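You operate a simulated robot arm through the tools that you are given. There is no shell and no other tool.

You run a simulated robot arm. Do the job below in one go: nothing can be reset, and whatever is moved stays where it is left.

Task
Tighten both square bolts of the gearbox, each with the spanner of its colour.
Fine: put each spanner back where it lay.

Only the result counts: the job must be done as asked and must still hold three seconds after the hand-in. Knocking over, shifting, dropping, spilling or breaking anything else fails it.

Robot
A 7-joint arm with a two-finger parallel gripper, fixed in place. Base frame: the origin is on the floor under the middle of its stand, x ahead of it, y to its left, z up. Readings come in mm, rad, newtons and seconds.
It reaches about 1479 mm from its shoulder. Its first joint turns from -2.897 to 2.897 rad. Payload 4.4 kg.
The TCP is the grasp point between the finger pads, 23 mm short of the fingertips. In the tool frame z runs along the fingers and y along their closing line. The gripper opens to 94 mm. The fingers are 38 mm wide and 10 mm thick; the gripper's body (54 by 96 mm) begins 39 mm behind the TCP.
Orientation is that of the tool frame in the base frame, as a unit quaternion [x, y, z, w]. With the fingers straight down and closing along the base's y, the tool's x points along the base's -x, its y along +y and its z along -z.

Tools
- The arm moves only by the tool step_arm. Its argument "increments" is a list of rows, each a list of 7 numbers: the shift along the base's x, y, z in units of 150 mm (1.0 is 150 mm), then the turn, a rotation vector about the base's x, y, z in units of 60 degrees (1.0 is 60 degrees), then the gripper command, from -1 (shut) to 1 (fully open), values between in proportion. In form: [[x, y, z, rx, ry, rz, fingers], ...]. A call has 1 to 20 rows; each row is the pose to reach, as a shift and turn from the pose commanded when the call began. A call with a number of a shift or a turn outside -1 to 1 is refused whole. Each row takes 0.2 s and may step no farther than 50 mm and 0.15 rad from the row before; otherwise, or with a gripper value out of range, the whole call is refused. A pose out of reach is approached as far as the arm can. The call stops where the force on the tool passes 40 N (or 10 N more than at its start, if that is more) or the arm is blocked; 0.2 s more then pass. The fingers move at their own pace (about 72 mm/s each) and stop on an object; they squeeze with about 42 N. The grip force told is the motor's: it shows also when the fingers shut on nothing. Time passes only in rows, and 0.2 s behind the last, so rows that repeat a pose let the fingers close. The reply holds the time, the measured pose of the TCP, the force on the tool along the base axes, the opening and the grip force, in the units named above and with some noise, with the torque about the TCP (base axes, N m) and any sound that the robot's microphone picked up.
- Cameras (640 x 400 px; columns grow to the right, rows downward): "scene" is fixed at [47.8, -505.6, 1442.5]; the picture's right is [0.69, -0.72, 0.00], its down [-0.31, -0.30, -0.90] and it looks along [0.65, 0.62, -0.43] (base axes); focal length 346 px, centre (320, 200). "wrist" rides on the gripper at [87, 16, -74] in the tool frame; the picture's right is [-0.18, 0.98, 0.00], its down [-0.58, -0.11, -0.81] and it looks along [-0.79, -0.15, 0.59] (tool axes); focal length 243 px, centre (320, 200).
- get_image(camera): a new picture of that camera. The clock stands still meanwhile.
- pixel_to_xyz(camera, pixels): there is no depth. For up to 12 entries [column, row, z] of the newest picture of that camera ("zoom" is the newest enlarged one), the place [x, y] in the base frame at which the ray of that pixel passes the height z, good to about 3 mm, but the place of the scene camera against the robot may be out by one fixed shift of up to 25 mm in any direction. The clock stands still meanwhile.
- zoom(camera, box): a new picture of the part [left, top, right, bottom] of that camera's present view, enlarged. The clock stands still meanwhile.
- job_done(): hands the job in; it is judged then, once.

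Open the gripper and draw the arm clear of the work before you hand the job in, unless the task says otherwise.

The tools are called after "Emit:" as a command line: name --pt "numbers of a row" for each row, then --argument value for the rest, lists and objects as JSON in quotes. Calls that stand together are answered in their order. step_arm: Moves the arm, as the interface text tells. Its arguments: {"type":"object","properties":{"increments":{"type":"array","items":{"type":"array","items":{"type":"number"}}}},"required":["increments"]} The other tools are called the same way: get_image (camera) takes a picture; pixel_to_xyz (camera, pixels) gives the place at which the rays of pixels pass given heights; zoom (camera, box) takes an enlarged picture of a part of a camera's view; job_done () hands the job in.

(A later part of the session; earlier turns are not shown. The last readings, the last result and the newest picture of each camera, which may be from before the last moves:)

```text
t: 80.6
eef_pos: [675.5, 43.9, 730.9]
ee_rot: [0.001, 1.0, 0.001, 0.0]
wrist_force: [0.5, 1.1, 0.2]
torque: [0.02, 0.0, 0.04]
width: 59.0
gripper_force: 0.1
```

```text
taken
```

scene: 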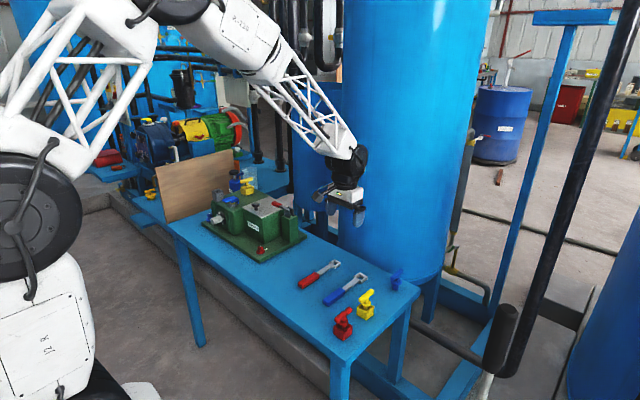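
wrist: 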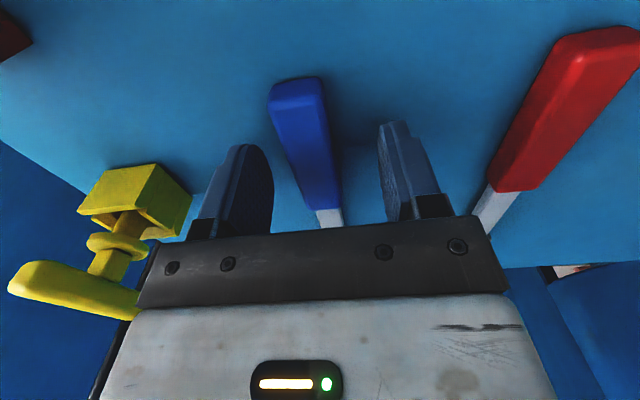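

Reading z is 730.5 with no contact and the handle centred between the pads. I go 5 mm lower and close on the blue handle.

Emit:
step_arm --pt "0 0 -0.02 0 0 0 0.25" --pt "0 0 -0.033 0 0 0 0.25" --pt "0 0 -0.033 0 0 0 -0.3" --pt "0 0 -0.033 0 0 0 -1" --pt "0 0 -0.033 0 0 0 -1" --pt "0 0 -0.033 0 0 0 -1"

Emit:
step_arm --pt "0 0 0 0 0 0 -1"

Emit:
step_arm --pt "0 0 0 0 0 0 -1"

Emit:
step_arm --pt "0 0 0 0 0 0 -1"

Emit:
get_image --camera "wrist"

Emit:
zoom --camera "scene" --box '[300, 235, 400, 325]'

```text
t: 82.0
eef_pos: [675.7, 43.3, 725.2]
ee_rot: [0.001, 1.0, 0.001, 0.0]
wrist_force: [0.5, -0.5, 1.4]
torque: [-0.07, 0.2, 0.05]
width: 23.4
gripper_force: 41.6
```

```text
t: 82.4
eef_pos: [675.5, 43.0, 725.3]
ee_rot: [0.0, 1.0, 0.0, 0.001]
wrist_force: [0.1, -0.9, 0.7]
torque: [-0.01, 0.15, 0.01]
width: 23.5
gripper_force: 42.4
```

```text
t: 82.8
eef_pos: [675.8, 43.8, 724.6]
ee_rot: [0.0, 1.0, 0.0, 0.0]
wrist_force: [-0.5, -0.6, 1.5]
torque: [-0.02, 0.13, -0.01]
width: 23.3
gripper_force: 41.9
```

```text
t: 83.2
eef_pos: [675.9, 43.6, 724.5]
ee_rot: [0.0, 1.0, 0.0, 0.0]
wrist_force: [0.3, -0.4, 0.7]
torque: [-0.03, 0.02, 0.01]
width: 23.2
gripper_force: 42.1
```

```text
taken
```

wrist: 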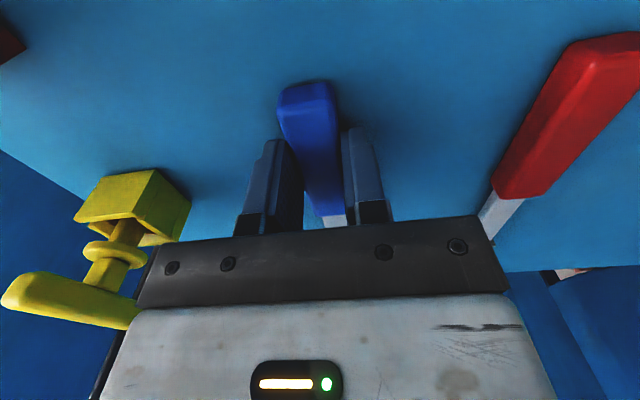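

```text
4.44 times, centred on (350, 280) of scene
```

zoom: 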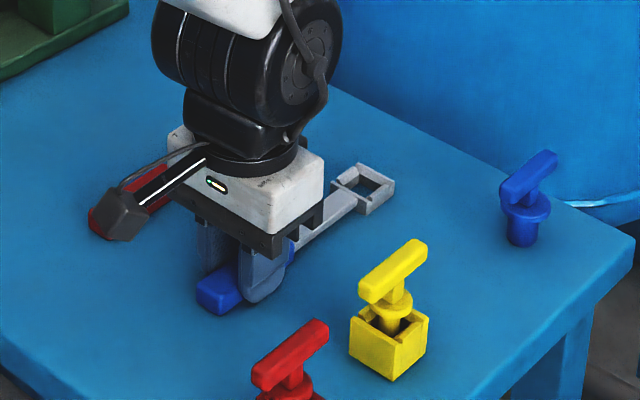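

Blue is held (width 23.3 mm) at about (675.8,43.4,725). I lift it straight up and then retreat toward the robot before travelling along +y, well in front of the gearbox.

Emit:
step_arm --pt "0 0 0.05 0 0 0 -1" --pt "0 0 0.3 0 0 0 -1" --pt "0 0 0.6 0 0 0 -1" --pt "0 0 0.9 0 0 0 -1" --pt "0 0 0.967 0 0 0 -1"

Emit:
step_arm --pt "-0.25 0.15 0 0 0 0 -1" --pt "-0.5 0.3 0 0 0 0 -1" --pt "-0.75 0.45 0 0 0 0 -1" --pt "-1.0 0.6 0 0 0 0 -1"

Emit:
step_arm --pt "-0.125 0.25 0 0 0 0 -1" --pt "-0.25 0.5 0 0 0 0 -1" --pt "-0.375 0.75 0 0 0 0 -1" --pt "-0.5 1.0 0 0 0 0 -1"

Emit:
get_image --camera "scene"

```text
t: 84.4
eef_pos: [678.9, 41.2, 872.0]
ee_rot: [0.0, 1.0, 0.0, 0.0]
wrist_force: [0.3, -0.6, -1.4]
torque: [0.03, 0.03, 0.03]
width: 23.3
gripper_force: 42.0
```

```text
t: 85.4
eef_pos: [527.1, 133.0, 869.8]
ee_rot: [0.0, 1.0, 0.001, 0.001]
wrist_force: [-0.2, 0.1, -1.5]
torque: [-0.01, 0.07, -0.03]
width: 23.2
gripper_force: 42.0
```

```text
t: 86.4
eef_pos: [451.3, 286.4, 869.3]
ee_rot: [0.0, 1.0, 0.0, 0.001]
wrist_force: [0.0, 1.1, -1.9]
torque: [-0.02, 0.04, 0.01]
width: 23.7
gripper_force: 42.2
```

```text
taken
```

scene: 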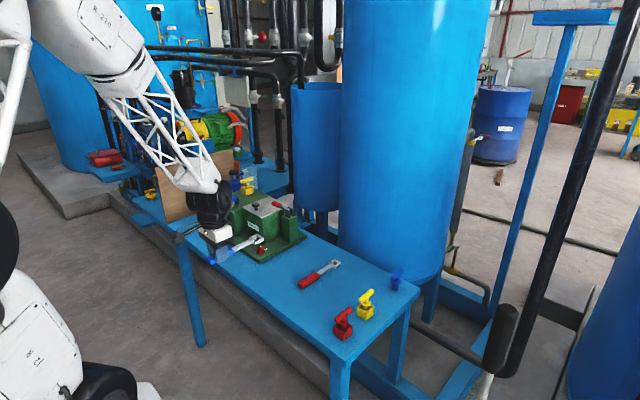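

The spanner is clear in front of the gearbox. I continue along +y to y≈726.

Emit:
step_arm --pt "0 0.25 0 0 0 0 -1" --pt "0 0.5 0 0 0 0 -1" --pt "0 0.75 0 0 0 0 -1" --pt "0 1.0 0 0 0 0 -1"

Emit:
step_arm --pt "0 0.25 0 0 0 0 -1" --pt "0 0.5 0 0 0 0 -1" --pt "0 0.75 0 0 0 0 -1" --pt "0 1.0 0 0 0 0 -1"

Emit:
step_arm --pt "0 0.25 0 0 0 0 -1" --pt "0 0.5 0 0 0 0 -1" --pt "0 0.75 0 0 0 0 -1" --pt "0 0.954 0 0 0 0 -1" --pt "0 0.954 0 0 0 0 -1"

Emit:
get_image --camera "scene"

Emit:
zoom --camera "scene" --box '[150, 160, 260, 260]'

```text
t: 87.4
eef_pos: [448.6, 435.2, 870.3]
ee_rot: [0.0, 1.0, 0.001, 0.001]
wrist_force: [-0.2, 0.9, -1.3]
torque: [-0.03, 0.09, -0.04]
width: 23.4
gripper_force: 42.5
```

```text
t: 88.4
eef_pos: [451.1, 585.5, 870.7]
ee_rot: [0.0, 1.0, 0.0, 0.0]
wrist_force: [0.1, 0.7, -1.6]
torque: [-0.01, 0.06, -0.02]
width: 23.2
gripper_force: 42.3
```

```text
t: 89.6
eef_pos: [451.3, 729.9, 871.3]
ee_rot: [0.0, 1.0, 0.0, 0.001]
wrist_force: [0.5, 0.2, -1.4]
torque: [-0.01, 0.06, -0.03]
width: 23.1
gripper_force: 41.8
```

```text
taken
```

scene: 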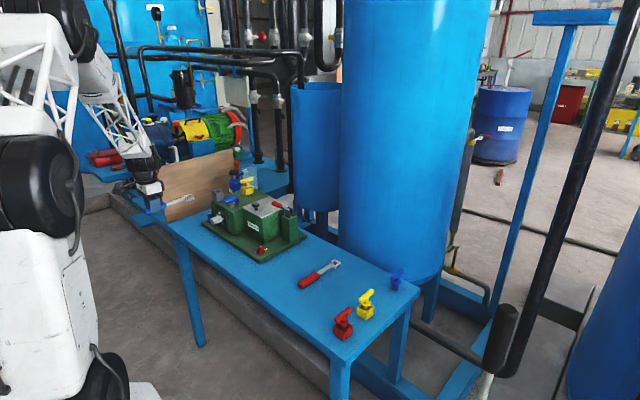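

```text
4.00 times, centred on (205, 210) of scene
```

zoom: 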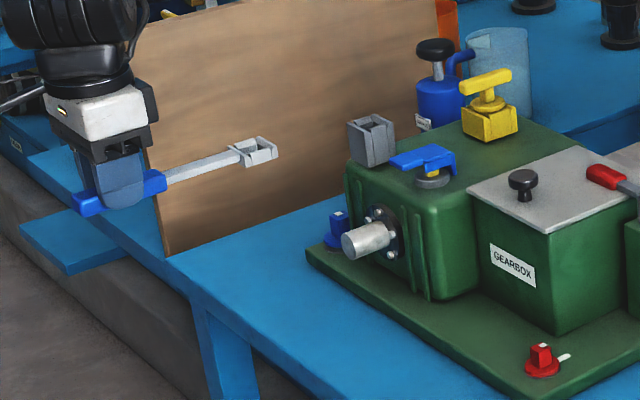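

Reading y is 729.9 here, so I correct by -3.8 mm, lower to z≈830 and advance 79 mm so the ring comes above the blue bolt.

Emit:
step_arm --pt "0 -0.0255 -0.27 0 0 0 -1" --pt "0.26 -0.0255 -0.27 0 0 0 -1" --pt "0.528 -0.0255 -0.27 0 0 0 -1" --pt "0.528 -0.0255 -0.27 0 0 0 -1"

Emit:
step_arm --pt "0 0 0 0 0 0 -1"

Emit:
step_arm --pt "0 0 0 0 0 0 -1"

Emit:
step_arm --pt "0 0 0 0 0 0 -1"

Emit:
zoom --camera "scene" --box '[190, 190, 240, 230]'

Emit:
zoom --camera "scene" --box '[200, 198, 224, 222]'

```text
t: 90.6
eef_pos: [535.2, 725.4, 833.0]
ee_rot: [0.0, 1.0, -0.001, 0.0]
wrist_force: [0.6, 0.1, -1.5]
torque: [-0.02, 0.07, -0.02]
width: 23.4
gripper_force: 42.5
```

```text
t: 91.0
eef_pos: [534.8, 725.3, 833.8]
ee_rot: [0.0, 1.0, 0.0, 0.0]
wrist_force: [-0.2, 0.0, -2.2]
torque: [0.04, 0.07, 0.02]
width: 23.6
gripper_force: 41.9
```

```text
t: 91.4
eef_pos: [534.4, 725.8, 833.6]
ee_rot: [-0.001, 1.0, 0.0, -0.001]
wrist_force: [-0.5, 0.4, -1.4]
torque: [0.03, 0.08, 0.01]
width: 23.2
gripper_force: 42.0
```

```text
t: 91.8
eef_pos: [533.8, 726.1, 833.6]
ee_rot: [0.0, 1.0, 0.0, 0.0]
wrist_force: [-0.4, 0.4, -1.4]
torque: [0.01, 0.12, -0.01]
width: 23.2
gripper_force: 41.9
```

```text
10.00 times, centred on (215, 210) of scene
```

zoom: 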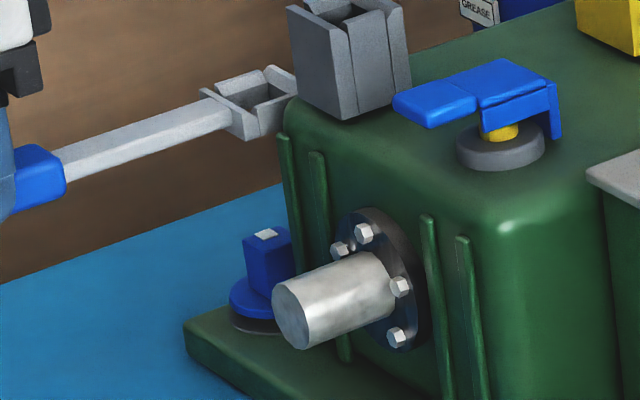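

```text
16.00 times, centred on (212, 210) of scene
```

zoom: 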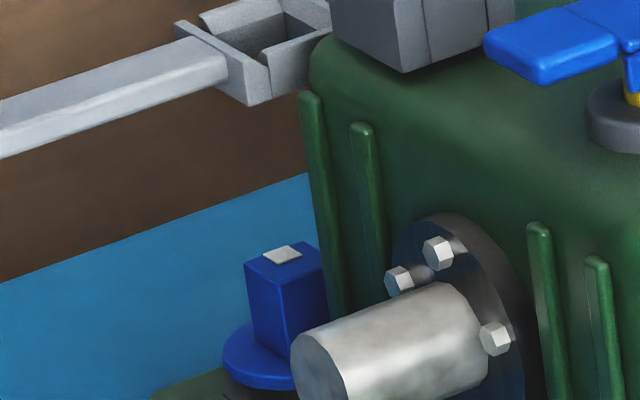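

Readings average (534.5,725.7,833.6); the ring seems a few mm too far in +x. I shift -2 mm in x and descend so the ring is ~10 mm above the blue head for a closer comparison.

Emit:
step_arm --pt "-0.013 0 -0.1 0 0 0 -1" --pt "-0.013 0 -0.22 0 0 0 -1" --pt "-0.013 0 -0.31 0 0 0 -1" --pt "-0.013 0 -0.31 0 0 0 -1"

Emit:
step_arm --pt "0 0 0 0 0 0 -1"

Emit:
step_arm --pt "0 0 0 0 0 0 -1"

Emit:
zoom --camera "scene" --box '[198, 200, 222, 224]'

```text
t: 92.8
eef_pos: [531.1, 724.1, 786.7]
ee_rot: [0.0, 1.0, 0.0, 0.0]
wrist_force: [0.4, 0.1, -1.7]
torque: [0.01, 0.07, 0.0]
width: 23.3
gripper_force: 42.0
```

```text
t: 93.2
eef_pos: [531.1, 724.6, 785.3]
ee_rot: [0.0, 1.0, 0.0, 0.0]
wrist_force: [0.6, 0.5, -2.0]
torque: [-0.02, 0.12, 0.02]
width: 23.4
gripper_force: 41.8
```

```text
t: 93.6
eef_pos: [529.3, 724.8, 785.4]
ee_rot: [0.0, 1.0, 0.0, -0.001]
wrist_force: [0.3, -0.1, -1.4]
torque: [-0.01, 0.07, 0.02]
width: 23.1
gripper_force: 42.0
```

```text
16.00 times, centred on (210, 212) of scene
```

zoom: 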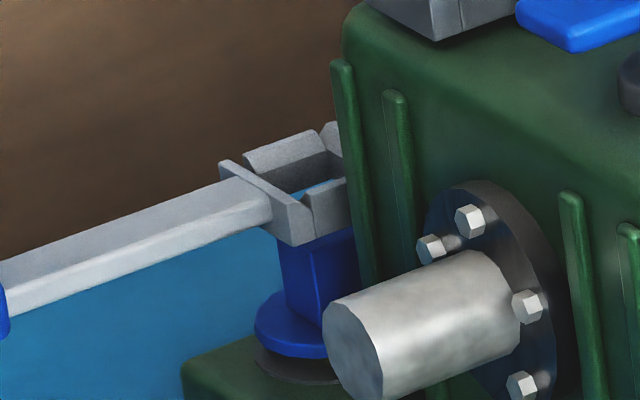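

Ring is about 1.1 mm to the right of the head in the picture, consistent with y reading 724.5 versus 726.1. I move +1.5 mm in y and descend toward contact in small steps.

Emit:
step_arm --pt "0 0.01 0 0 0 0 -1" --pt "0 0.01 -0.03 0 0 0 -1" --pt "0 0.01 -0.05 0 0 0 -1"

Emit:
step_arm --pt "0 0 -0.007 0 0 0 -1" --pt "0 0 -0.013 0 0 0 -1"

Emit:
zoom --camera "scene" --box '[198, 200, 222, 224]'

```text
t: 94.4
eef_pos: [528.0, 723.9, 776.4]
ee_rot: [0.0, 1.0, 0.001, 0.001]
wrist_force: [-0.1, 0.2, -2.0]
torque: [0.01, 0.06, 0.02]
width: 23.2
gripper_force: 42.1
```

```text
t: 95.0
eef_pos: [529.6, 725.5, 775.0]
ee_rot: [-0.001, 1.0, 0.0, 0.0]
wrist_force: [0.2, 0.3, -2.4]
torque: [0.02, 0.09, -0.02]
width: 23.4
gripper_force: 41.9
```

```text
16.00 times, centred on (210, 212) of scene
```

zoom: 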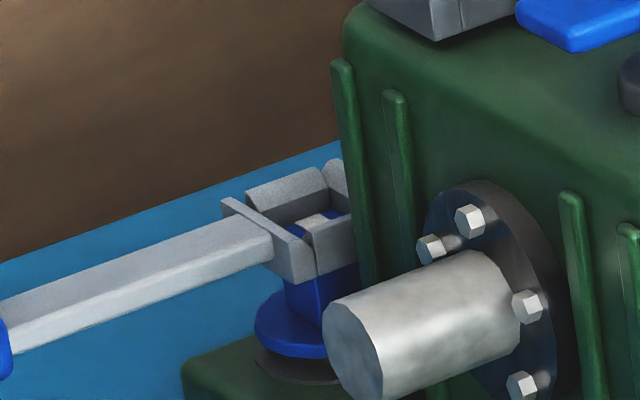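

No contact yet, and the head's mark is visible inside the ring opening at (315,218). I go on down in 1 mm steps.

Emit:
step_arm --pt "0 0 -0.007 0 0 0 -1" --pt "0 0 -0.013 0 0 0 -1"

Emit:
step_arm --pt "0 0 -0.007 0 0 0 -1" --pt "0 0 -0.013 0 0 0 -1"

Emit:
step_arm --pt "0 0 -0.007 0 0 0 -1" --pt "0 0 -0.013 0 0 0 -1"

```text
t: 95.6
eef_pos: [529.2, 723.9, 772.7]
ee_rot: [0.0, 1.0, 0.0, 0.0]
wrist_force: [-0.6, -0.3, -1.6]
torque: [-0.04, 0.09, -0.01]
width: 23.1
gripper_force: 41.5
```

```text
t: 96.2
eef_pos: [529.6, 723.4, 771.6]
ee_rot: [0.0, 1.0, 0.0, 0.0]
wrist_force: [2.9, -0.8, -1.4]
torque: [0.02, -0.14, 0.02]
width: 23.2
gripper_force: 41.6
```

```text
t: 96.8
eef_pos: [529.7, 723.7, 770.0]
ee_rot: [0.0, 1.0, 0.001, 0.001]
wrist_force: [7.6, 0.3, 1.1]
torque: [-0.01, -0.54, -0.01]
width: 23.1
gripper_force: 42.1
```

The head pushes the ring +x (Fx +7.6 N, far wall). I shift +1.2 mm in x.

Emit:
step_arm --pt "0.004 0 0 0 0 0 -1" --pt "0.008 0 0 0 0 0 -1"

Emit:
step_arm --pt "0 0 -0.007 0 0 0 -1" --pt "0 0 -0.013 0 0 0 -1"

Emit:
step_arm --pt "0 0 -0.007 0 0 0 -1" --pt "0 0 -0.013 0 0 0 -1"

Emit:
zoom --camera "scene" --box '[198, 200, 222, 224]'

```text
t: 97.4
eef_pos: [529.1, 724.4, 768.3]
ee_rot: [-0.001, 1.0, 0.0, 0.0]
wrist_force: [-0.8, 3.2, -1.4]
torque: [0.06, 0.0, 0.32]
width: 23.4
gripper_force: 41.8
```

```text
t: 98.0
eef_pos: [529.3, 723.4, 766.1]
ee_rot: [-0.001, 1.0, 0.0, -0.001]
wrist_force: [0.6, 1.4, -1.6]
torque: [0.01, 0.08, 0.11]
width: 23.3
gripper_force: 41.7
```

```text
t: 98.6
eef_pos: [531.4, 724.6, 763.3]
ee_rot: [0.0, 1.0, 0.0, -0.001]
wrist_force: [-0.1, -0.1, -1.2]
torque: [0.01, 0.09, 0.0]
width: 23.1
gripper_force: 42.1
```

```text
16.00 times, centred on (210, 212) of scene
```

zoom: 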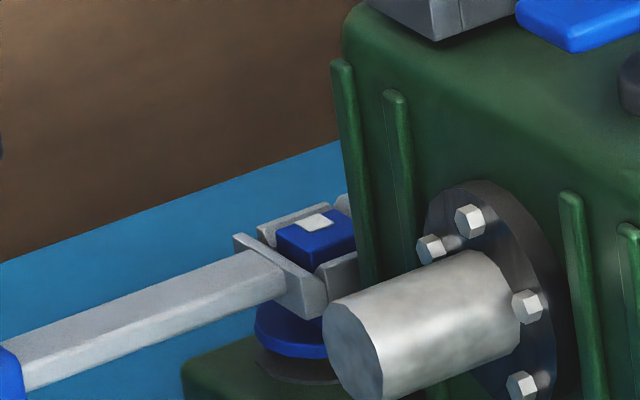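

The ring is fully around the blue head with no side force. Before the first stroke toward the board, I look at how close the wrist would come to it.

Emit:
get_image --camera "scene"

Emit:
zoom --camera "scene" --box '[110, 120, 250, 240]'

Emit:
get_image --camera "wrist"

```text
taken
```

scene: 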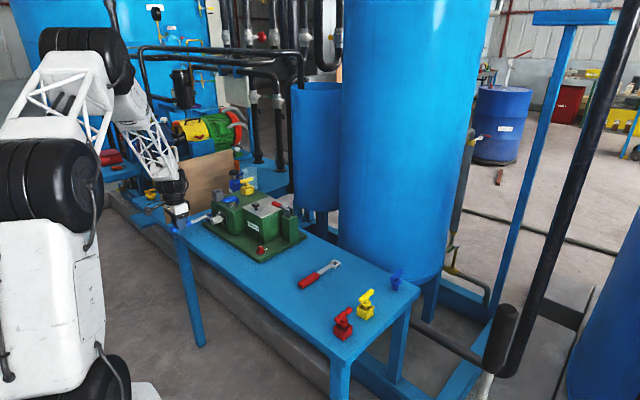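

```text
3.33 times, centred on (180, 180) of scene
```

zoom: 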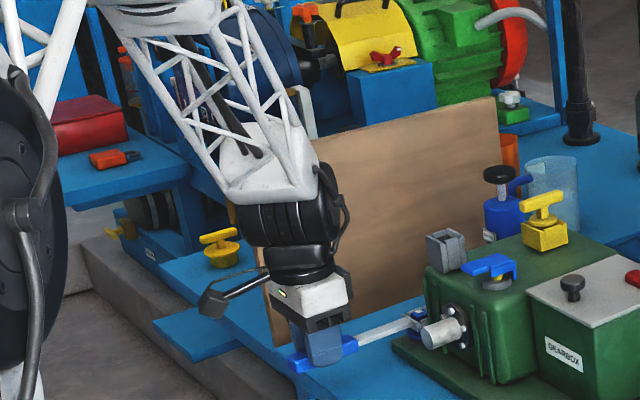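

```text
taken
```

wrist: 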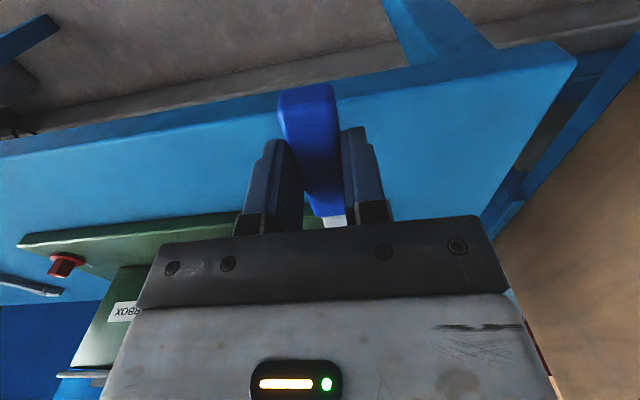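

The wrist joint would come too near the board with this long a grip (135 mm). I'll disengage upward, look at the shaft from above on the way, and re-grip the blue spanner closer to the ring.

Emit:
step_arm --pt "0 0 0.05 0 0 0 -1" --pt "0 0 0.2 0 0 0 -1" --pt "0 0 0.5 0 0 0 -1" --pt "0 0 0.8 0 0 0 -1" --pt "0 0 1.0 0 0 0 -1"

Emit:
step_arm --pt "0 -0.2 0.2 0 0 0 -1" --pt "0 -0.45 0.22 0 0 0 -1" --pt "0 -0.6 0.22 0 0 0 -1" --pt "0 -0.6 0.22 0 0 0 -1"

Emit:
get_image --camera "wrist"

Emit:
zoom --camera "scene" --box '[190, 190, 240, 230]'

```text
t: 99.8
eef_pos: [531.0, 723.1, 913.0]
ee_rot: [-0.001, 1.0, 0.001, 0.001]
wrist_force: [-1.0, 0.0, -2.3]
torque: [0.01, 0.06, -0.03]
width: 23.4
gripper_force: 41.6
```

```text
t: 100.8
eef_pos: [531.3, 634.5, 946.3]
ee_rot: [0.0, 1.0, -0.001, 0.001]
wrist_force: [0.6, 0.3, -1.3]
torque: [-0.01, 0.06, 0.01]
width: 23.4
gripper_force: 42.3
```

```text
taken
```

wrist: 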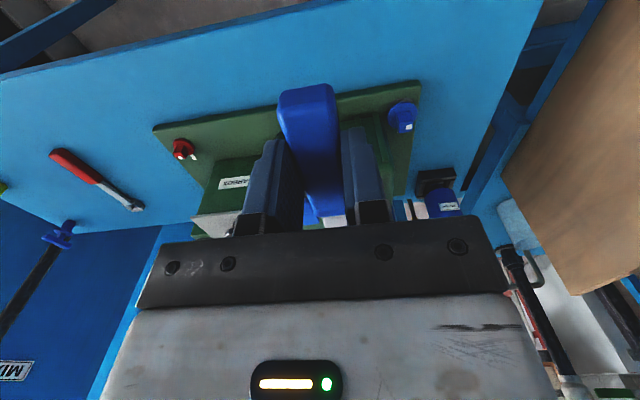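

```text
10.00 times, centred on (215, 210) of scene
```

zoom: 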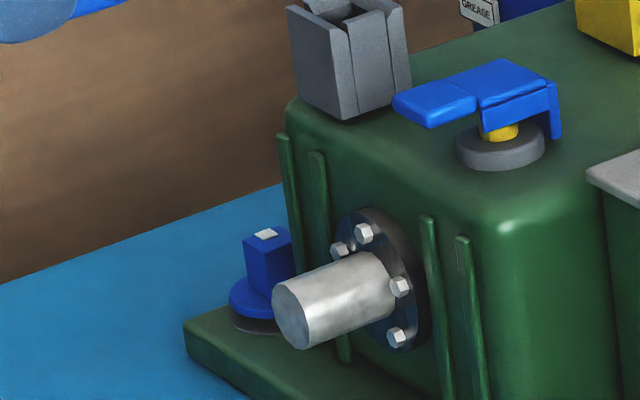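

The handle hides the shaft from here. I move 90 mm toward -y so the shaft shows to the right of the handle.

Emit:
step_arm --pt "0 -0.3 0 0 0 0 -1" --pt "0 -0.6 0 0 0 0 -1" --pt "0 -0.6 0 0 0 0 -1"

Emit:
get_image --camera "wrist"

Emit:
zoom --camera "wrist" --box '[350, 60, 480, 170]'

```text
t: 101.6
eef_pos: [527.9, 544.0, 945.2]
ee_rot: [0.0, 1.0, -0.001, -0.001]
wrist_force: [-0.4, 0.8, -2.1]
torque: [0.01, 0.09, -0.03]
width: 23.4
gripper_force: 42.3
```

```text
taken
```

wrist: 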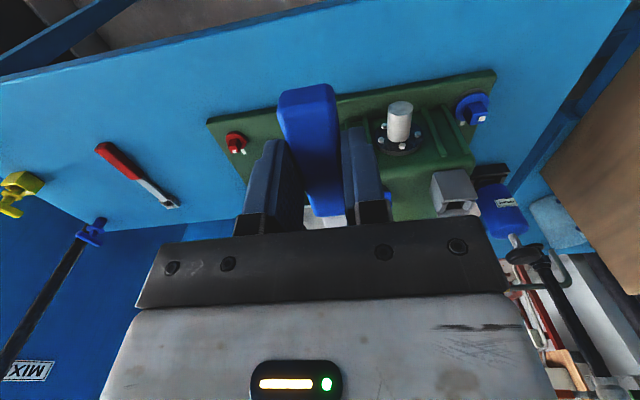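

```text
3.64 times, centred on (415, 115) of wrist
```

zoom: 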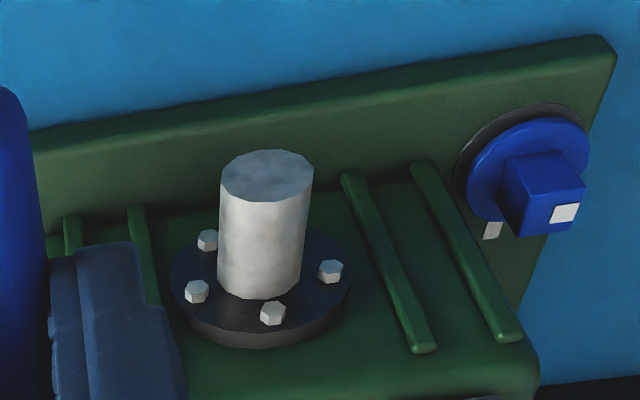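

The shaft end is seen at (267,175) with edges (220,185) and (313,180). I convert these at several heights.

Emit:
pixel_to_xyz --camera "zoom" --pixels '[[267, 175, 782], [267, 175, 782], [267, 175, 775], [267, 175, 790], [220, 185, 782], [313, 180, 782], [168, 285, 782], [350, 275, 782], [260, 330, 806], [545, 190, 754], [430, 165, 720]]'

Emit:
pixel_to_xyz --camera "scene" --pixels '[[212.2, 221.5, 775], [212.2, 221.5, 782], [212.2, 221.5, 790], [210, 213.8, 754]]'

```text
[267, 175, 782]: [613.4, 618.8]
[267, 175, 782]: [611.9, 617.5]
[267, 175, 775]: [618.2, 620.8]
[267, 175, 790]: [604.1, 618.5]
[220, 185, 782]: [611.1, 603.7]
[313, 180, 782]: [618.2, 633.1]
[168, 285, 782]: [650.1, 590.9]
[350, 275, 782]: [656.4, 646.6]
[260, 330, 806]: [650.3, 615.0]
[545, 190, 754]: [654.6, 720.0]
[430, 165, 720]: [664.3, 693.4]
```

```text
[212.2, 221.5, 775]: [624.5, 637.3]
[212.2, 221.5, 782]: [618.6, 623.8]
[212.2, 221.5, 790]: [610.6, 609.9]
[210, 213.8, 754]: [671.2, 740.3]
```

With both views combined the shaft end is at about (617,619,777), radius ~14.5, which leaves room for a ~120 mm grip at ±45°. I carry the blue spanner back to its place at travel height.

Emit:
step_arm --pt "0.08 -0.25 0 0 0 0 -1" --pt "0.16 -0.5 0 0 0 0 -1" --pt "0.24 -0.75 0 0 0 0 -1" --pt "0.32 -1.0 0 0 0 0 -1"

Emit:
step_arm --pt "0.08 -0.25 0 0 0 0 -1" --pt "0.16 -0.5 0 0 0 0 -1" --pt "0.24 -0.75 0 0 0 0 -1" --pt "0.32 -1.0 0 0 0 0 -1"

Emit:
step_arm --pt "0.08 -0.25 0 0 0 0 -1" --pt "0.16 -0.5 0 0 0 0 -1" --pt "0.24 -0.75 0 0 0 0 -1" --pt "0.331 -1.0 0 0 0 0 -1"

Emit:
step_arm --pt "0 -0.18 0 0 0 0 -1" --pt "0 -0.338 0 0 0 0 -1" --pt "0 -0.338 -0.3 0 0 0 -1" --pt "0 -0.338 -0.6 0 0 0 -1" --pt "0 -0.338 -0.9 0 0 0 -1" --pt "0 -0.338 -0.9 0 0 0 -1"

Emit:
step_arm --pt "0 0 0 0 0 0 -1"

Emit:
zoom --camera "scene" --box '[300, 235, 400, 325]'

```text
t: 102.6
eef_pos: [579.6, 395.2, 949.1]
ee_rot: [-0.001, 1.0, 0.001, 0.001]
wrist_force: [-0.4, -0.3, -1.9]
torque: [0.05, 0.1, -0.02]
width: 23.4
gripper_force: 42.1
```

```text
t: 103.6
eef_pos: [626.3, 244.5, 944.9]
ee_rot: [0.0, 1.0, 0.0, -0.001]
wrist_force: [0.0, 0.3, -1.4]
torque: [-0.03, 0.1, 0.0]
width: 23.6
gripper_force: 42.2
```

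```text
t: 104.6
eef_pos: [676.2, 93.8, 950.5]
ee_rot: [-0.001, 1.0, 0.001, 0.001]
wrist_force: [0.0, -0.4, -1.5]
torque: [0.01, 0.08, -0.02]
width: 23.4
gripper_force: 42.2
```

```text
t: 106.0
eef_pos: [675.0, 44.4, 813.9]
ee_rot: [0.0, 1.0, 0.0, 0.001]
wrist_force: [0.6, -0.2, -2.0]
torque: [0.0, 0.07, -0.01]
width: 23.2
gripper_force: 42.0
```

```text
t: 106.4
eef_pos: [675.4, 43.1, 814.3]
ee_rot: [0.0, 1.0, 0.001, -0.001]
wrist_force: [-0.6, -0.1, -2.0]
torque: [-0.01, 0.06, -0.03]
width: 23.1
gripper_force: 42.0
```

```text
4.44 times, centred on (350, 280) of scene
```

zoom: 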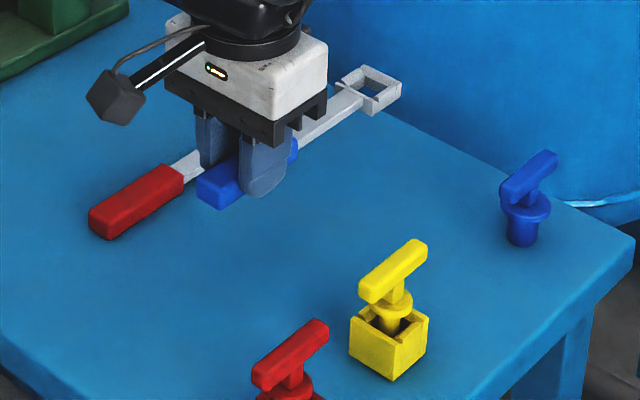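

I'm above the blue spanner's place (readings 675.2,43.7). I lower it to just above the table and then gently onto it.

Emit:
step_arm --pt "0 0 -0.3 0 0 0 -1" --pt "0 0 -0.5 0 0 0 -1" --pt "0 0 -0.55 0 0 0 -1" --pt "0 0 -0.55 0 0 0 -1"

Emit:
step_arm --pt "0 0 -0.01 0 0 0 -1" --pt "0 0 -0.013 0 0 0 -1"

Emit:
step_arm --pt "0 0 -0.007 0 0 0 -1" --pt "0 0 -0.007 0 0 0 -1"

```text
t: 107.4
eef_pos: [674.8, 43.1, 729.3]
ee_rot: [0.0, 1.0, 0.0, 0.0]
wrist_force: [1.5, 0.1, -2.0]
torque: [-0.01, 0.06, 0.02]
width: 23.2
gripper_force: 41.9
```

```text
t: 108.0
eef_pos: [675.0, 44.3, 728.0]
ee_rot: [0.001, 1.0, 0.001, 0.001]
wrist_force: [0.5, 0.2, -1.2]
torque: [0.02, 0.05, 0.0]
width: 23.6
gripper_force: 42.2
```

```text
t: 108.6
eef_pos: [676.0, 43.9, 726.2]
ee_rot: [0.0, 1.0, 0.0, -0.001]
wrist_force: [0.1, -0.3, -0.3]
torque: [0.01, 0.03, -0.02]
width: 23.6
gripper_force: 42.3
```

It is just touching. I lower one more millimetre, open to ~59 mm, slide the hand +15.5 mm along the handle, and re-grip.

Emit:
step_arm --pt "0 0 -0.007 0 0 0 -1" --pt "0 0 -0.007 0 0 0 -0.4" --pt "0 0 -0.007 0 0 0 0" --pt "0 0 -0.007 0 0 0 0.25" --pt "0 0 -0.007 0 0 0 0.25"

Emit:
step_arm --pt "0.05 0 0.013 0 0 0 0.25" --pt "0.103 0 0.013 0 0 0 0.25" --pt "0.103 0 0.013 0 0 0 0.25"

Emit:
get_image --camera "wrist"

Emit:
zoom --camera "scene" --box '[300, 235, 400, 325]'

```text
t: 109.8
eef_pos: [676.1, 44.9, 725.2]
ee_rot: [-0.001, 1.0, -0.001, 0.001]
wrist_force: [0.6, 0.3, 0.5]
torque: [0.0, -0.01, 0.02]
width: 58.8
gripper_force: 0.1
```

```text
t: 110.6
eef_pos: [691.7, 43.6, 728.0]
ee_rot: [0.0, 1.0, 0.0, 0.0]
wrist_force: [0.1, -1.3, 0.4]
torque: [-0.06, 0.01, 0.01]
width: 58.8
gripper_force: 0.1
```

```text
taken
```

wrist: 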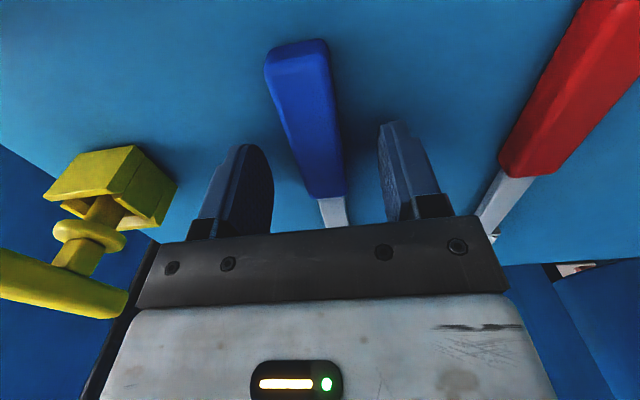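

```text
4.44 times, centred on (350, 280) of scene
```

zoom: 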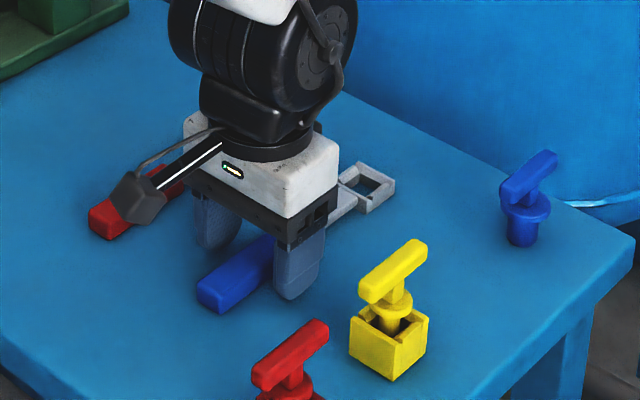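

Hand at (691.7,43.6,728) with the handle between the pads. I close and take readings.

Emit:
step_arm --pt "0 0 0 0 0 0 -0.3" --pt "0 0 0 0 0 0 -1" --pt "0 0 0 0 0 0 -1" --pt "0 0 0 0 0 0 -1" --pt "0 0 0 0 0 0 -1"

Emit:
step_arm --pt "0 0 0 0 0 0 -1"

Emit:
step_arm --pt "0 0 0 0 0 0 -1"

Emit:
step_arm --pt "0 0 0.05 0 0 0 -1" --pt "0 0 0.3 0 0 0 -1" --pt "0 0 0.6 0 0 0 -1" --pt "0 0 0.9 0 0 0 -1" --pt "0 0 0.95 0 0 0 -1"

Emit:
get_image --camera "wrist"

```text
t: 111.8
eef_pos: [691.6, 43.9, 728.2]
ee_rot: [0.001, 1.0, 0.0, 0.0]
wrist_force: [1.4, 0.3, 0.3]
torque: [0.0, -0.09, 0.0]
width: 23.3
gripper_force: 42.0
```

```text
t: 112.2
eef_pos: [691.1, 44.3, 728.4]
ee_rot: [0.0, 1.0, 0.0, 0.0]
wrist_force: [-0.1, 0.4, 0.3]
torque: [-0.01, -0.02, 0.0]
width: 23.5
gripper_force: 42.4
```

```text
t: 112.6
eef_pos: [691.6, 44.7, 728.6]
ee_rot: [0.0, 1.0, 0.0, 0.001]
wrist_force: [0.1, 0.0, -0.2]
torque: [0.02, 0.04, -0.02]
width: 23.2
gripper_force: 41.9
```

```text
t: 113.8
eef_pos: [690.4, 41.7, 869.7]
ee_rot: [0.0, 1.0, 0.0, 0.001]
wrist_force: [0.5, -0.7, -1.2]
torque: [0.0, 0.03, 0.03]
width: 23.2
gripper_force: 42.4
```

```text
taken
```

wrist: 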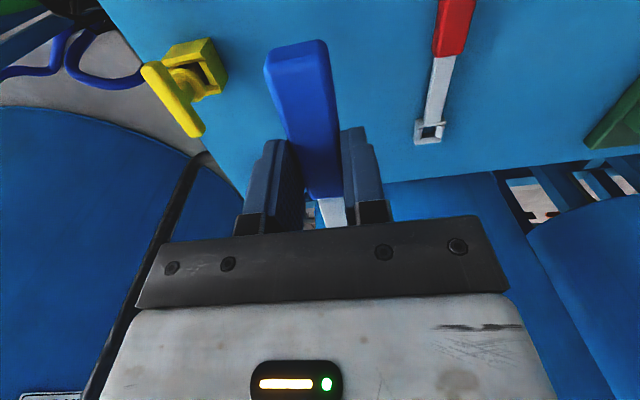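

Held again, now about 120 mm from the ring. I take it along the same path in front of the gearbox to the blue bolt.

Emit:
step_arm --pt "-0.25 0.15 0 0 0 0 -1" --pt "-0.5 0.3 0 0 0 0 -1" --pt "-0.75 0.45 0 0 0 0 -1" --pt "-1.0 0.6 0 0 0 0 -1"

Emit:
step_arm --pt "-0.125 0.25 0 0 0 0 -1" --pt "-0.25 0.5 0 0 0 0 -1" --pt "-0.375 0.75 0 0 0 0 -1" --pt "-0.5 1.0 0 0 0 0 -1"

Emit:
step_arm --pt "0 0.25 0 0 0 0 -1" --pt "0 0.5 0 0 0 0 -1" --pt "0 0.75 0 0 0 0 -1" --pt "0 1.0 0 0 0 0 -1"

Emit:
step_arm --pt "0 0.25 0 0 0 0 -1" --pt "0 0.5 0 0 0 0 -1" --pt "0 0.75 0 0 0 0 -1" --pt "0 1.0 0 0 0 0 -1"

Emit:
step_arm --pt "0 0.25 0 0 0 0 -1" --pt "0 0.5 0 0 0 0 -1" --pt "0 0.75 0 0 0 0 -1" --pt "0 0.93 0 0 0 0 -1" --pt "0 0.93 -0.27 0 0 0 -1" --pt "0 0.93 -0.27 0 0 0 -1"

Emit:
step_arm --pt "0.26 0 0 0 0 0 -1" --pt "0.53 0 0 0 0 0 -1" --pt "0.53 0 0 0 0 0 -1"

Emit:
step_arm --pt "0 0 0 0 0 0 -1"

Emit:
step_arm --pt "0 0 0 0 0 0 -1"

Emit:
zoom --camera "scene" --box '[190, 190, 240, 230]'

```text
t: 114.8
eef_pos: [539.2, 134.2, 869.3]
ee_rot: [0.0, 1.0, 0.001, 0.0]
wrist_force: [0.0, 0.8, -0.7]
torque: [0.0, 0.04, 0.0]
width: 23.6
gripper_force: 41.7
```

```text
t: 115.8
eef_pos: [467.4, 279.0, 871.1]
ee_rot: [0.0, 1.0, 0.001, 0.0]
wrist_force: [0.4, 0.1, -1.5]
torque: [-0.04, 0.02, 0.01]
width: 23.1
gripper_force: 42.1
```

```text
t: 116.8
eef_pos: [464.9, 431.9, 871.7]
ee_rot: [0.0, 1.0, -0.001, 0.0]
wrist_force: [-0.5, 0.9, -0.7]
torque: [-0.04, 0.04, -0.04]
width: 23.4
gripper_force: 41.8
```

```text
t: 117.8
eef_pos: [469.5, 585.3, 870.3]
ee_rot: [0.0, 1.0, 0.001, 0.001]
wrist_force: [-0.5, 0.2, -1.1]
torque: [-0.06, 0.04, -0.01]
width: 23.1
gripper_force: 42.2
```

```text
t: 119.2
eef_pos: [464.6, 722.8, 829.1]
ee_rot: [0.0, 1.0, -0.001, -0.001]
wrist_force: [0.7, 0.7, -1.3]
torque: [-0.01, 0.05, 0.0]
width: 23.3
gripper_force: 42.0
```

```text
t: 120.0
eef_pos: [542.7, 725.1, 830.3]
ee_rot: [0.0, 1.0, 0.0, 0.001]
wrist_force: [0.8, 0.0, -2.1]
torque: [0.01, 0.03, 0.0]
width: 23.0
gripper_force: 42.7
```

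```text
t: 120.4
eef_pos: [543.6, 725.6, 829.7]
ee_rot: [0.0, 1.0, 0.0, 0.0]
wrist_force: [-0.1, -0.1, -1.4]
torque: [0.0, 0.04, -0.04]
width: 23.4
gripper_force: 41.9
```

```text
t: 120.8
eef_pos: [544.3, 724.9, 830.0]
ee_rot: [0.0, 1.0, 0.0, 0.0]
wrist_force: [0.2, 0.3, -0.7]
torque: [-0.05, 0.02, 0.0]
width: 23.0
gripper_force: 41.9
```

```text
10.00 times, centred on (215, 210) of scene
```

zoom: 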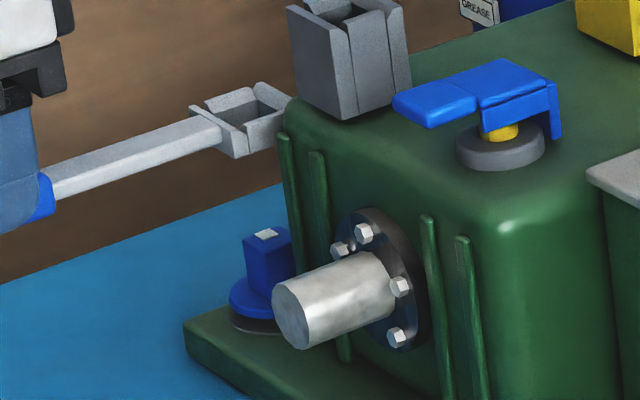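

Readings are (543.5,725.2,830). I descend to z≈775 with the ring just above the head and compare the picture with the earlier engagement.

Emit:
step_arm --pt "0.007 -0.003 -0.1 0 0 0 -1" --pt "0.007 -0.003 -0.22 0 0 0 -1" --pt "0.007 -0.003 -0.3 0 0 0 -1" --pt "0.007 -0.003 -0.345 0 0 0 -1" --pt "0.007 -0.003 -0.345 0 0 0 -1"

Emit:
step_arm --pt "0 0 0 0 0 0 -1"

Emit:
step_arm --pt "0 0 0 0 0 0 -1"

Emit:
zoom --camera "scene" --box '[198, 200, 222, 224]'

```text
t: 122.0
eef_pos: [547.1, 723.9, 778.7]
ee_rot: [0.001, 1.0, 0.0, 0.0]
wrist_force: [-0.3, -0.2, -2.1]
torque: [-0.02, 0.03, -0.01]
width: 23.1
gripper_force: 41.7
```

```text
t: 122.4
eef_pos: [546.0, 724.1, 779.0]
ee_rot: [0.0, 1.0, 0.0, 0.0]
wrist_force: [-0.2, -0.6, -0.9]
torque: [0.01, 0.04, -0.01]
width: 23.4
gripper_force: 42.4
```

```text
t: 122.8
eef_pos: [547.0, 723.1, 778.8]
ee_rot: [0.0, 1.0, 0.0, 0.0]
wrist_force: [0.0, 0.0, -1.6]
torque: [0.04, 0.06, -0.02]
width: 23.3
gripper_force: 42.3
```

```text
16.00 times, centred on (210, 212) of scene
```

zoom: 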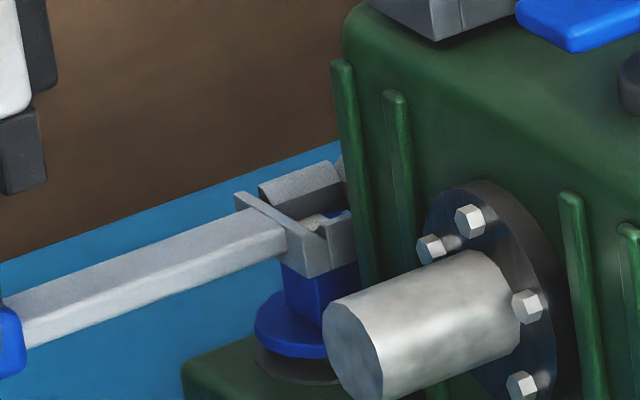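

The ring is about 2 mm right of where it was when engaged. I shift (-1.5,+0.5) mm and descend in small steps.

Emit:
step_arm --pt "-0.01 0.003 -0.01 0 0 0 -1" --pt "-0.01 0.003 -0.02 0 0 0 -1"

Emit:
step_arm --pt "0 0 -0.007 0 0 0 -1" --pt "0 0 -0.013 0 0 0 -1"

Emit:
step_arm --pt "0 0 -0.007 0 0 0 -1" --pt "0 0 -0.013 0 0 0 -1"

Emit:
step_arm --pt "0 0 -0.007 0 0 0 -1" --pt "0 0 -0.013 0 0 0 -1"

Emit:
zoom --camera "scene" --box '[198, 200, 222, 224]'

```text
t: 123.4
eef_pos: [545.3, 722.7, 774.9]
ee_rot: [0.0, 1.0, 0.0, 0.0]
wrist_force: [0.5, 0.3, -2.2]
torque: [-0.03, 0.04, 0.0]
width: 23.2
gripper_force: 42.1
```

```text
t: 124.0
eef_pos: [547.4, 723.0, 774.0]
ee_rot: [-0.001, 1.0, 0.002, 0.001]
wrist_force: [-4.0, -0.1, 10.5]
torque: [0.18, -1.25, 0.2]
width: 23.2
gripper_force: 41.8
```

```text
t: 124.6
eef_pos: [546.1, 722.9, 772.3]
ee_rot: [0.0, 1.0, -0.001, 0.001]
wrist_force: [-8.8, 2.4, 11.2]
torque: [0.19, -1.1, 0.23]
width: 23.2
gripper_force: 42.3
```

```text
t: 125.2
eef_pos: [545.3, 723.0, 771.4]
ee_rot: [0.001, 1.0, 0.002, 0.001]
wrist_force: [1.5, 4.5, 11.8]
torque: [0.22, -1.41, 0.33]
width: 23.2
gripper_force: 42.3
```

```text
16.00 times, centred on (210, 212) of scene
```

zoom: 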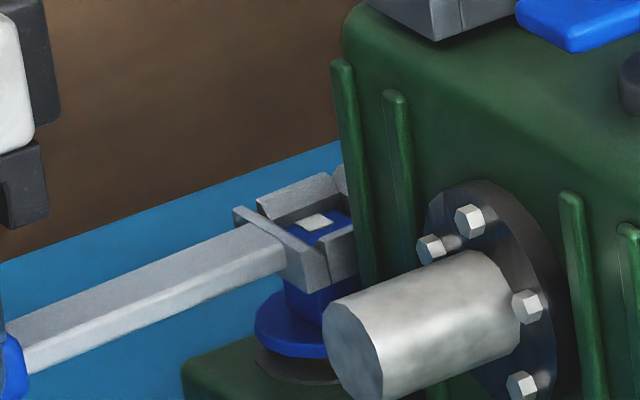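

Contact at the near, +y corner of the head (force pushes the ring -x/+y). I raise 5 mm, then look and correct by about (-1.5,+1.5) mm.

Emit:
step_arm --pt "0 0 0.02 0 0 0 -1" --pt "-0.01 0.01 0.035 0 0 0 -1" --pt "-0.01 0.01 0.035 0 0 0 -1"

Emit:
step_arm --pt "0 0 0 0 0 0 -1"

Emit:
zoom --camera "scene" --box '[198, 200, 222, 224]'

Emit:
get_image --camera "wrist"

```text
t: 126.0
eef_pos: [543.7, 725.5, 774.7]
ee_rot: [0.0, 1.0, -0.001, 0.0]
wrist_force: [0.3, 0.9, -1.1]
torque: [-0.01, 0.06, 0.0]
width: 23.2
gripper_force: 42.6
```

```text
t: 126.4
eef_pos: [542.3, 724.0, 775.4]
ee_rot: [0.0, 1.0, 0.0, 0.0]
wrist_force: [0.0, -0.8, -1.5]
torque: [-0.02, 0.08, 0.0]
width: 23.3
gripper_force: 42.0
```

```text
16.00 times, centred on (210, 212) of scene
```

zoom: 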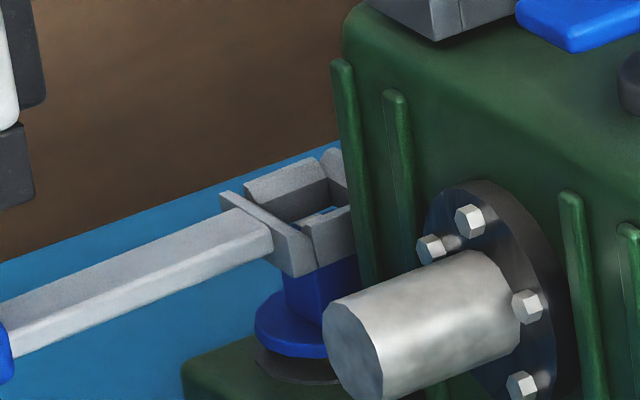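

```text
taken
```

wrist: 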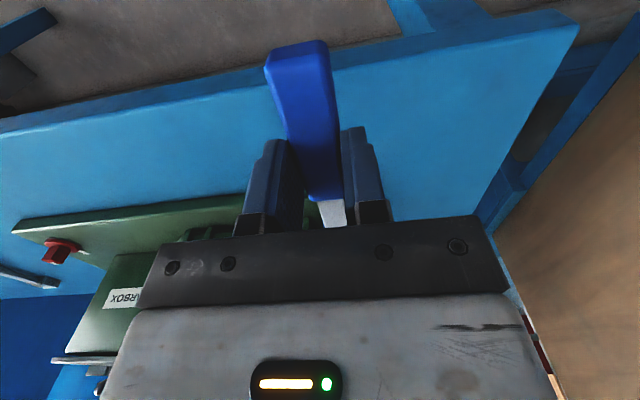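

Now free at (543,724.7,775), the ring slightly left of ideal. I shift +1 mm in x and lower 1 mm at a time, checking each step.

Emit:
step_arm --pt "0.007 0.002 0 0 0 0 -1" --pt "0.007 0.002 -0.007 0 0 0 -1"

Emit:
step_arm --pt "0 0 -0.007 0 0 0 -1"

Emit:
step_arm --pt "0 0 -0.007 0 0 0 -1"

```text
t: 127.0
eef_pos: [544.8, 725.1, 774.9]
ee_rot: [0.0, 1.0, 0.001, -0.001]
wrist_force: [0.0, 1.2, -0.9]
torque: [0.04, 0.02, 0.01]
width: 23.4
gripper_force: 42.0
```

```text
t: 127.4
eef_pos: [544.9, 724.2, 773.7]
ee_rot: [0.0, 1.0, 0.001, 0.0]
wrist_force: [0.0, 0.0, -2.7]
torque: [-0.01, 0.04, 0.05]
width: 23.5
gripper_force: 42.6
```

```text
t: 127.8
eef_pos: [546.2, 723.9, 772.0]
ee_rot: [0.0, 1.0, 0.0, -0.001]
wrist_force: [-0.2, 0.3, -1.3]
torque: [0.04, 0.02, 0.0]
width: 23.2
gripper_force: 42.1
```

Free down to z≈772. I continue, one millimetre per call.

Emit:
step_arm --pt "0 0 -0.007 0 0 0 -1"

Emit:
step_arm --pt "0 0 -0.007 0 0 0 -1"

Emit:
zoom --camera "scene" --box '[198, 200, 222, 224]'

```text
t: 128.2
eef_pos: [545.8, 723.3, 770.1]
ee_rot: [0.0, 1.0, 0.0, -0.001]
wrist_force: [0.3, 0.1, -1.5]
torque: [0.02, 0.01, -0.01]
width: 23.4
gripper_force: 41.9
```

```text
t: 128.6
eef_pos: [546.3, 724.7, 769.4]
ee_rot: [0.0, 1.0, -0.001, 0.001]
wrist_force: [0.2, 0.0, -1.7]
torque: [0.03, 0.05, 0.0]
width: 23.5
gripper_force: 42.1
```

```text
16.00 times, centred on (210, 212) of scene
```

zoom: 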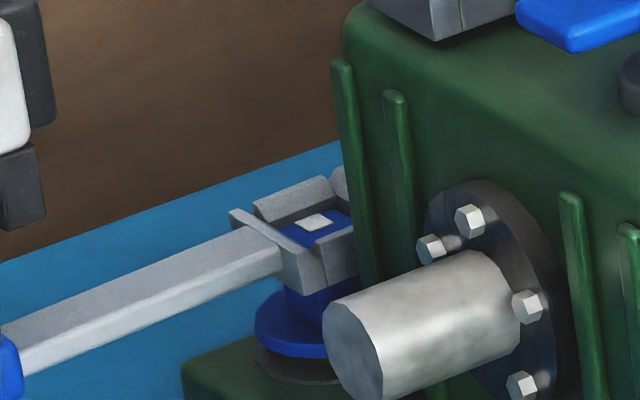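

Still free, with the head clearly inside the ring. I continue down.

Emit:
step_arm --pt "0 0 -0.007 0 0 0 -1"

Emit:
step_arm --pt "0 0 -0.007 0 0 0 -1"

Emit:
step_arm --pt "0 0 -0.007 0 0 0 -1"

Emit:
zoom --camera "scene" --box '[198, 200, 222, 224]'

```text
t: 129.0
eef_pos: [545.3, 723.1, 768.2]
ee_rot: [0.0, 1.0, 0.0, 0.0]
wrist_force: [-0.2, -0.5, -2.0]
torque: [-0.03, 0.02, 0.0]
width: 23.3
gripper_force: 42.5
```

```text
t: 129.4
eef_pos: [545.2, 725.1, 766.7]
ee_rot: [0.0, 1.0, 0.0, -0.001]
wrist_force: [0.0, -0.4, -1.8]
torque: [0.01, 0.04, 0.04]
width: 23.4
gripper_force: 42.4
```

```text
t: 129.8
eef_pos: [544.5, 724.8, 765.9]
ee_rot: [0.0, 1.0, 0.0, 0.0]
wrist_force: [0.6, 0.4, -1.7]
torque: [-0.01, 0.02, -0.02]
width: 23.1
gripper_force: 42.2
```

```text
16.00 times, centred on (210, 212) of scene
```

zoom: 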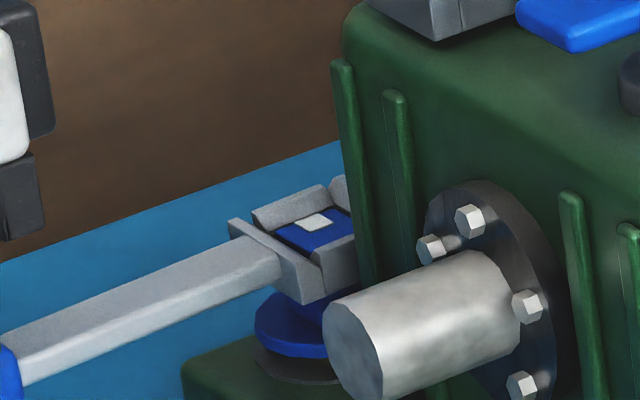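

Well engaged with no force. I go 2–3 mm lower for a fuller seat.

Emit:
step_arm --pt "0 0 -0.007 0 0 0 -1"

Emit:
step_arm --pt "0 0 -0.007 0 0 0 -1"

Emit:
step_arm --pt "0 0 -0.005 0 0 0 -1"

```text
t: 130.2
eef_pos: [544.8, 725.8, 765.0]
ee_rot: [0.0, 1.0, 0.0, 0.0]
wrist_force: [0.6, 0.1, -1.7]
torque: [0.0, 0.03, -0.01]
width: 23.3
gripper_force: 42.0
```

```text
t: 130.6
eef_pos: [543.9, 725.4, 763.8]
ee_rot: [0.0, 1.0, 0.0, 0.001]
wrist_force: [0.0, -0.1, -1.5]
torque: [0.03, 0.07, -0.03]
width: 23.3
gripper_force: 42.2
```

```text
t: 131.0
eef_pos: [544.2, 725.5, 762.7]
ee_rot: [-0.001, 1.0, 0.0, -0.001]
wrist_force: [0.0, -0.1, -2.6]
torque: [0.0, 0.04, 0.0]
width: 23.3
gripper_force: 42.2
```

Seated at z≈763, free of force. First stroke: I begin turning clockwise 16° and check.

Emit:
step_arm --pt "0.0019 0.0557 0 0 0 -0.0667 -1" --pt "0.0077 0.1111 0 0 0 -0.1333 -1" --pt "0.0174 0.166 0 0 0 -0.2 -1" --pt "0.0309 0.2201 0 0 0 -0.2667 -1"

Emit:
zoom --camera "scene" --box '[198, 200, 222, 224]'

```text
t: 132.0
eef_pos: [549.4, 758.1, 763.0]
ee_rot: [0.14, 0.99, 0.0, -0.001]
wrist_force: [3.5, -4.8, -2.4]
torque: [-0.01, 0.12, -0.38]
width: 23.2
gripper_force: 42.3
```

```text
16.00 times, centred on (210, 212) of scene
```

zoom: 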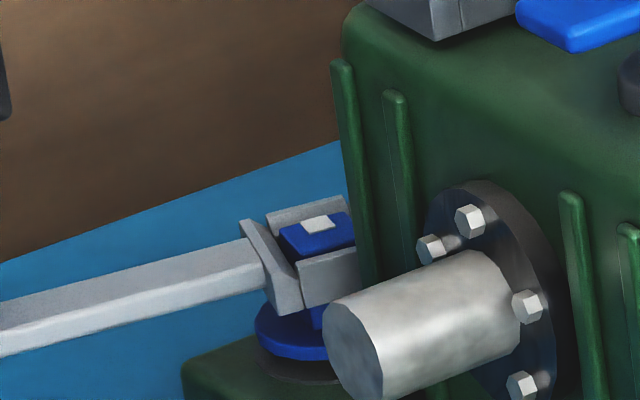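

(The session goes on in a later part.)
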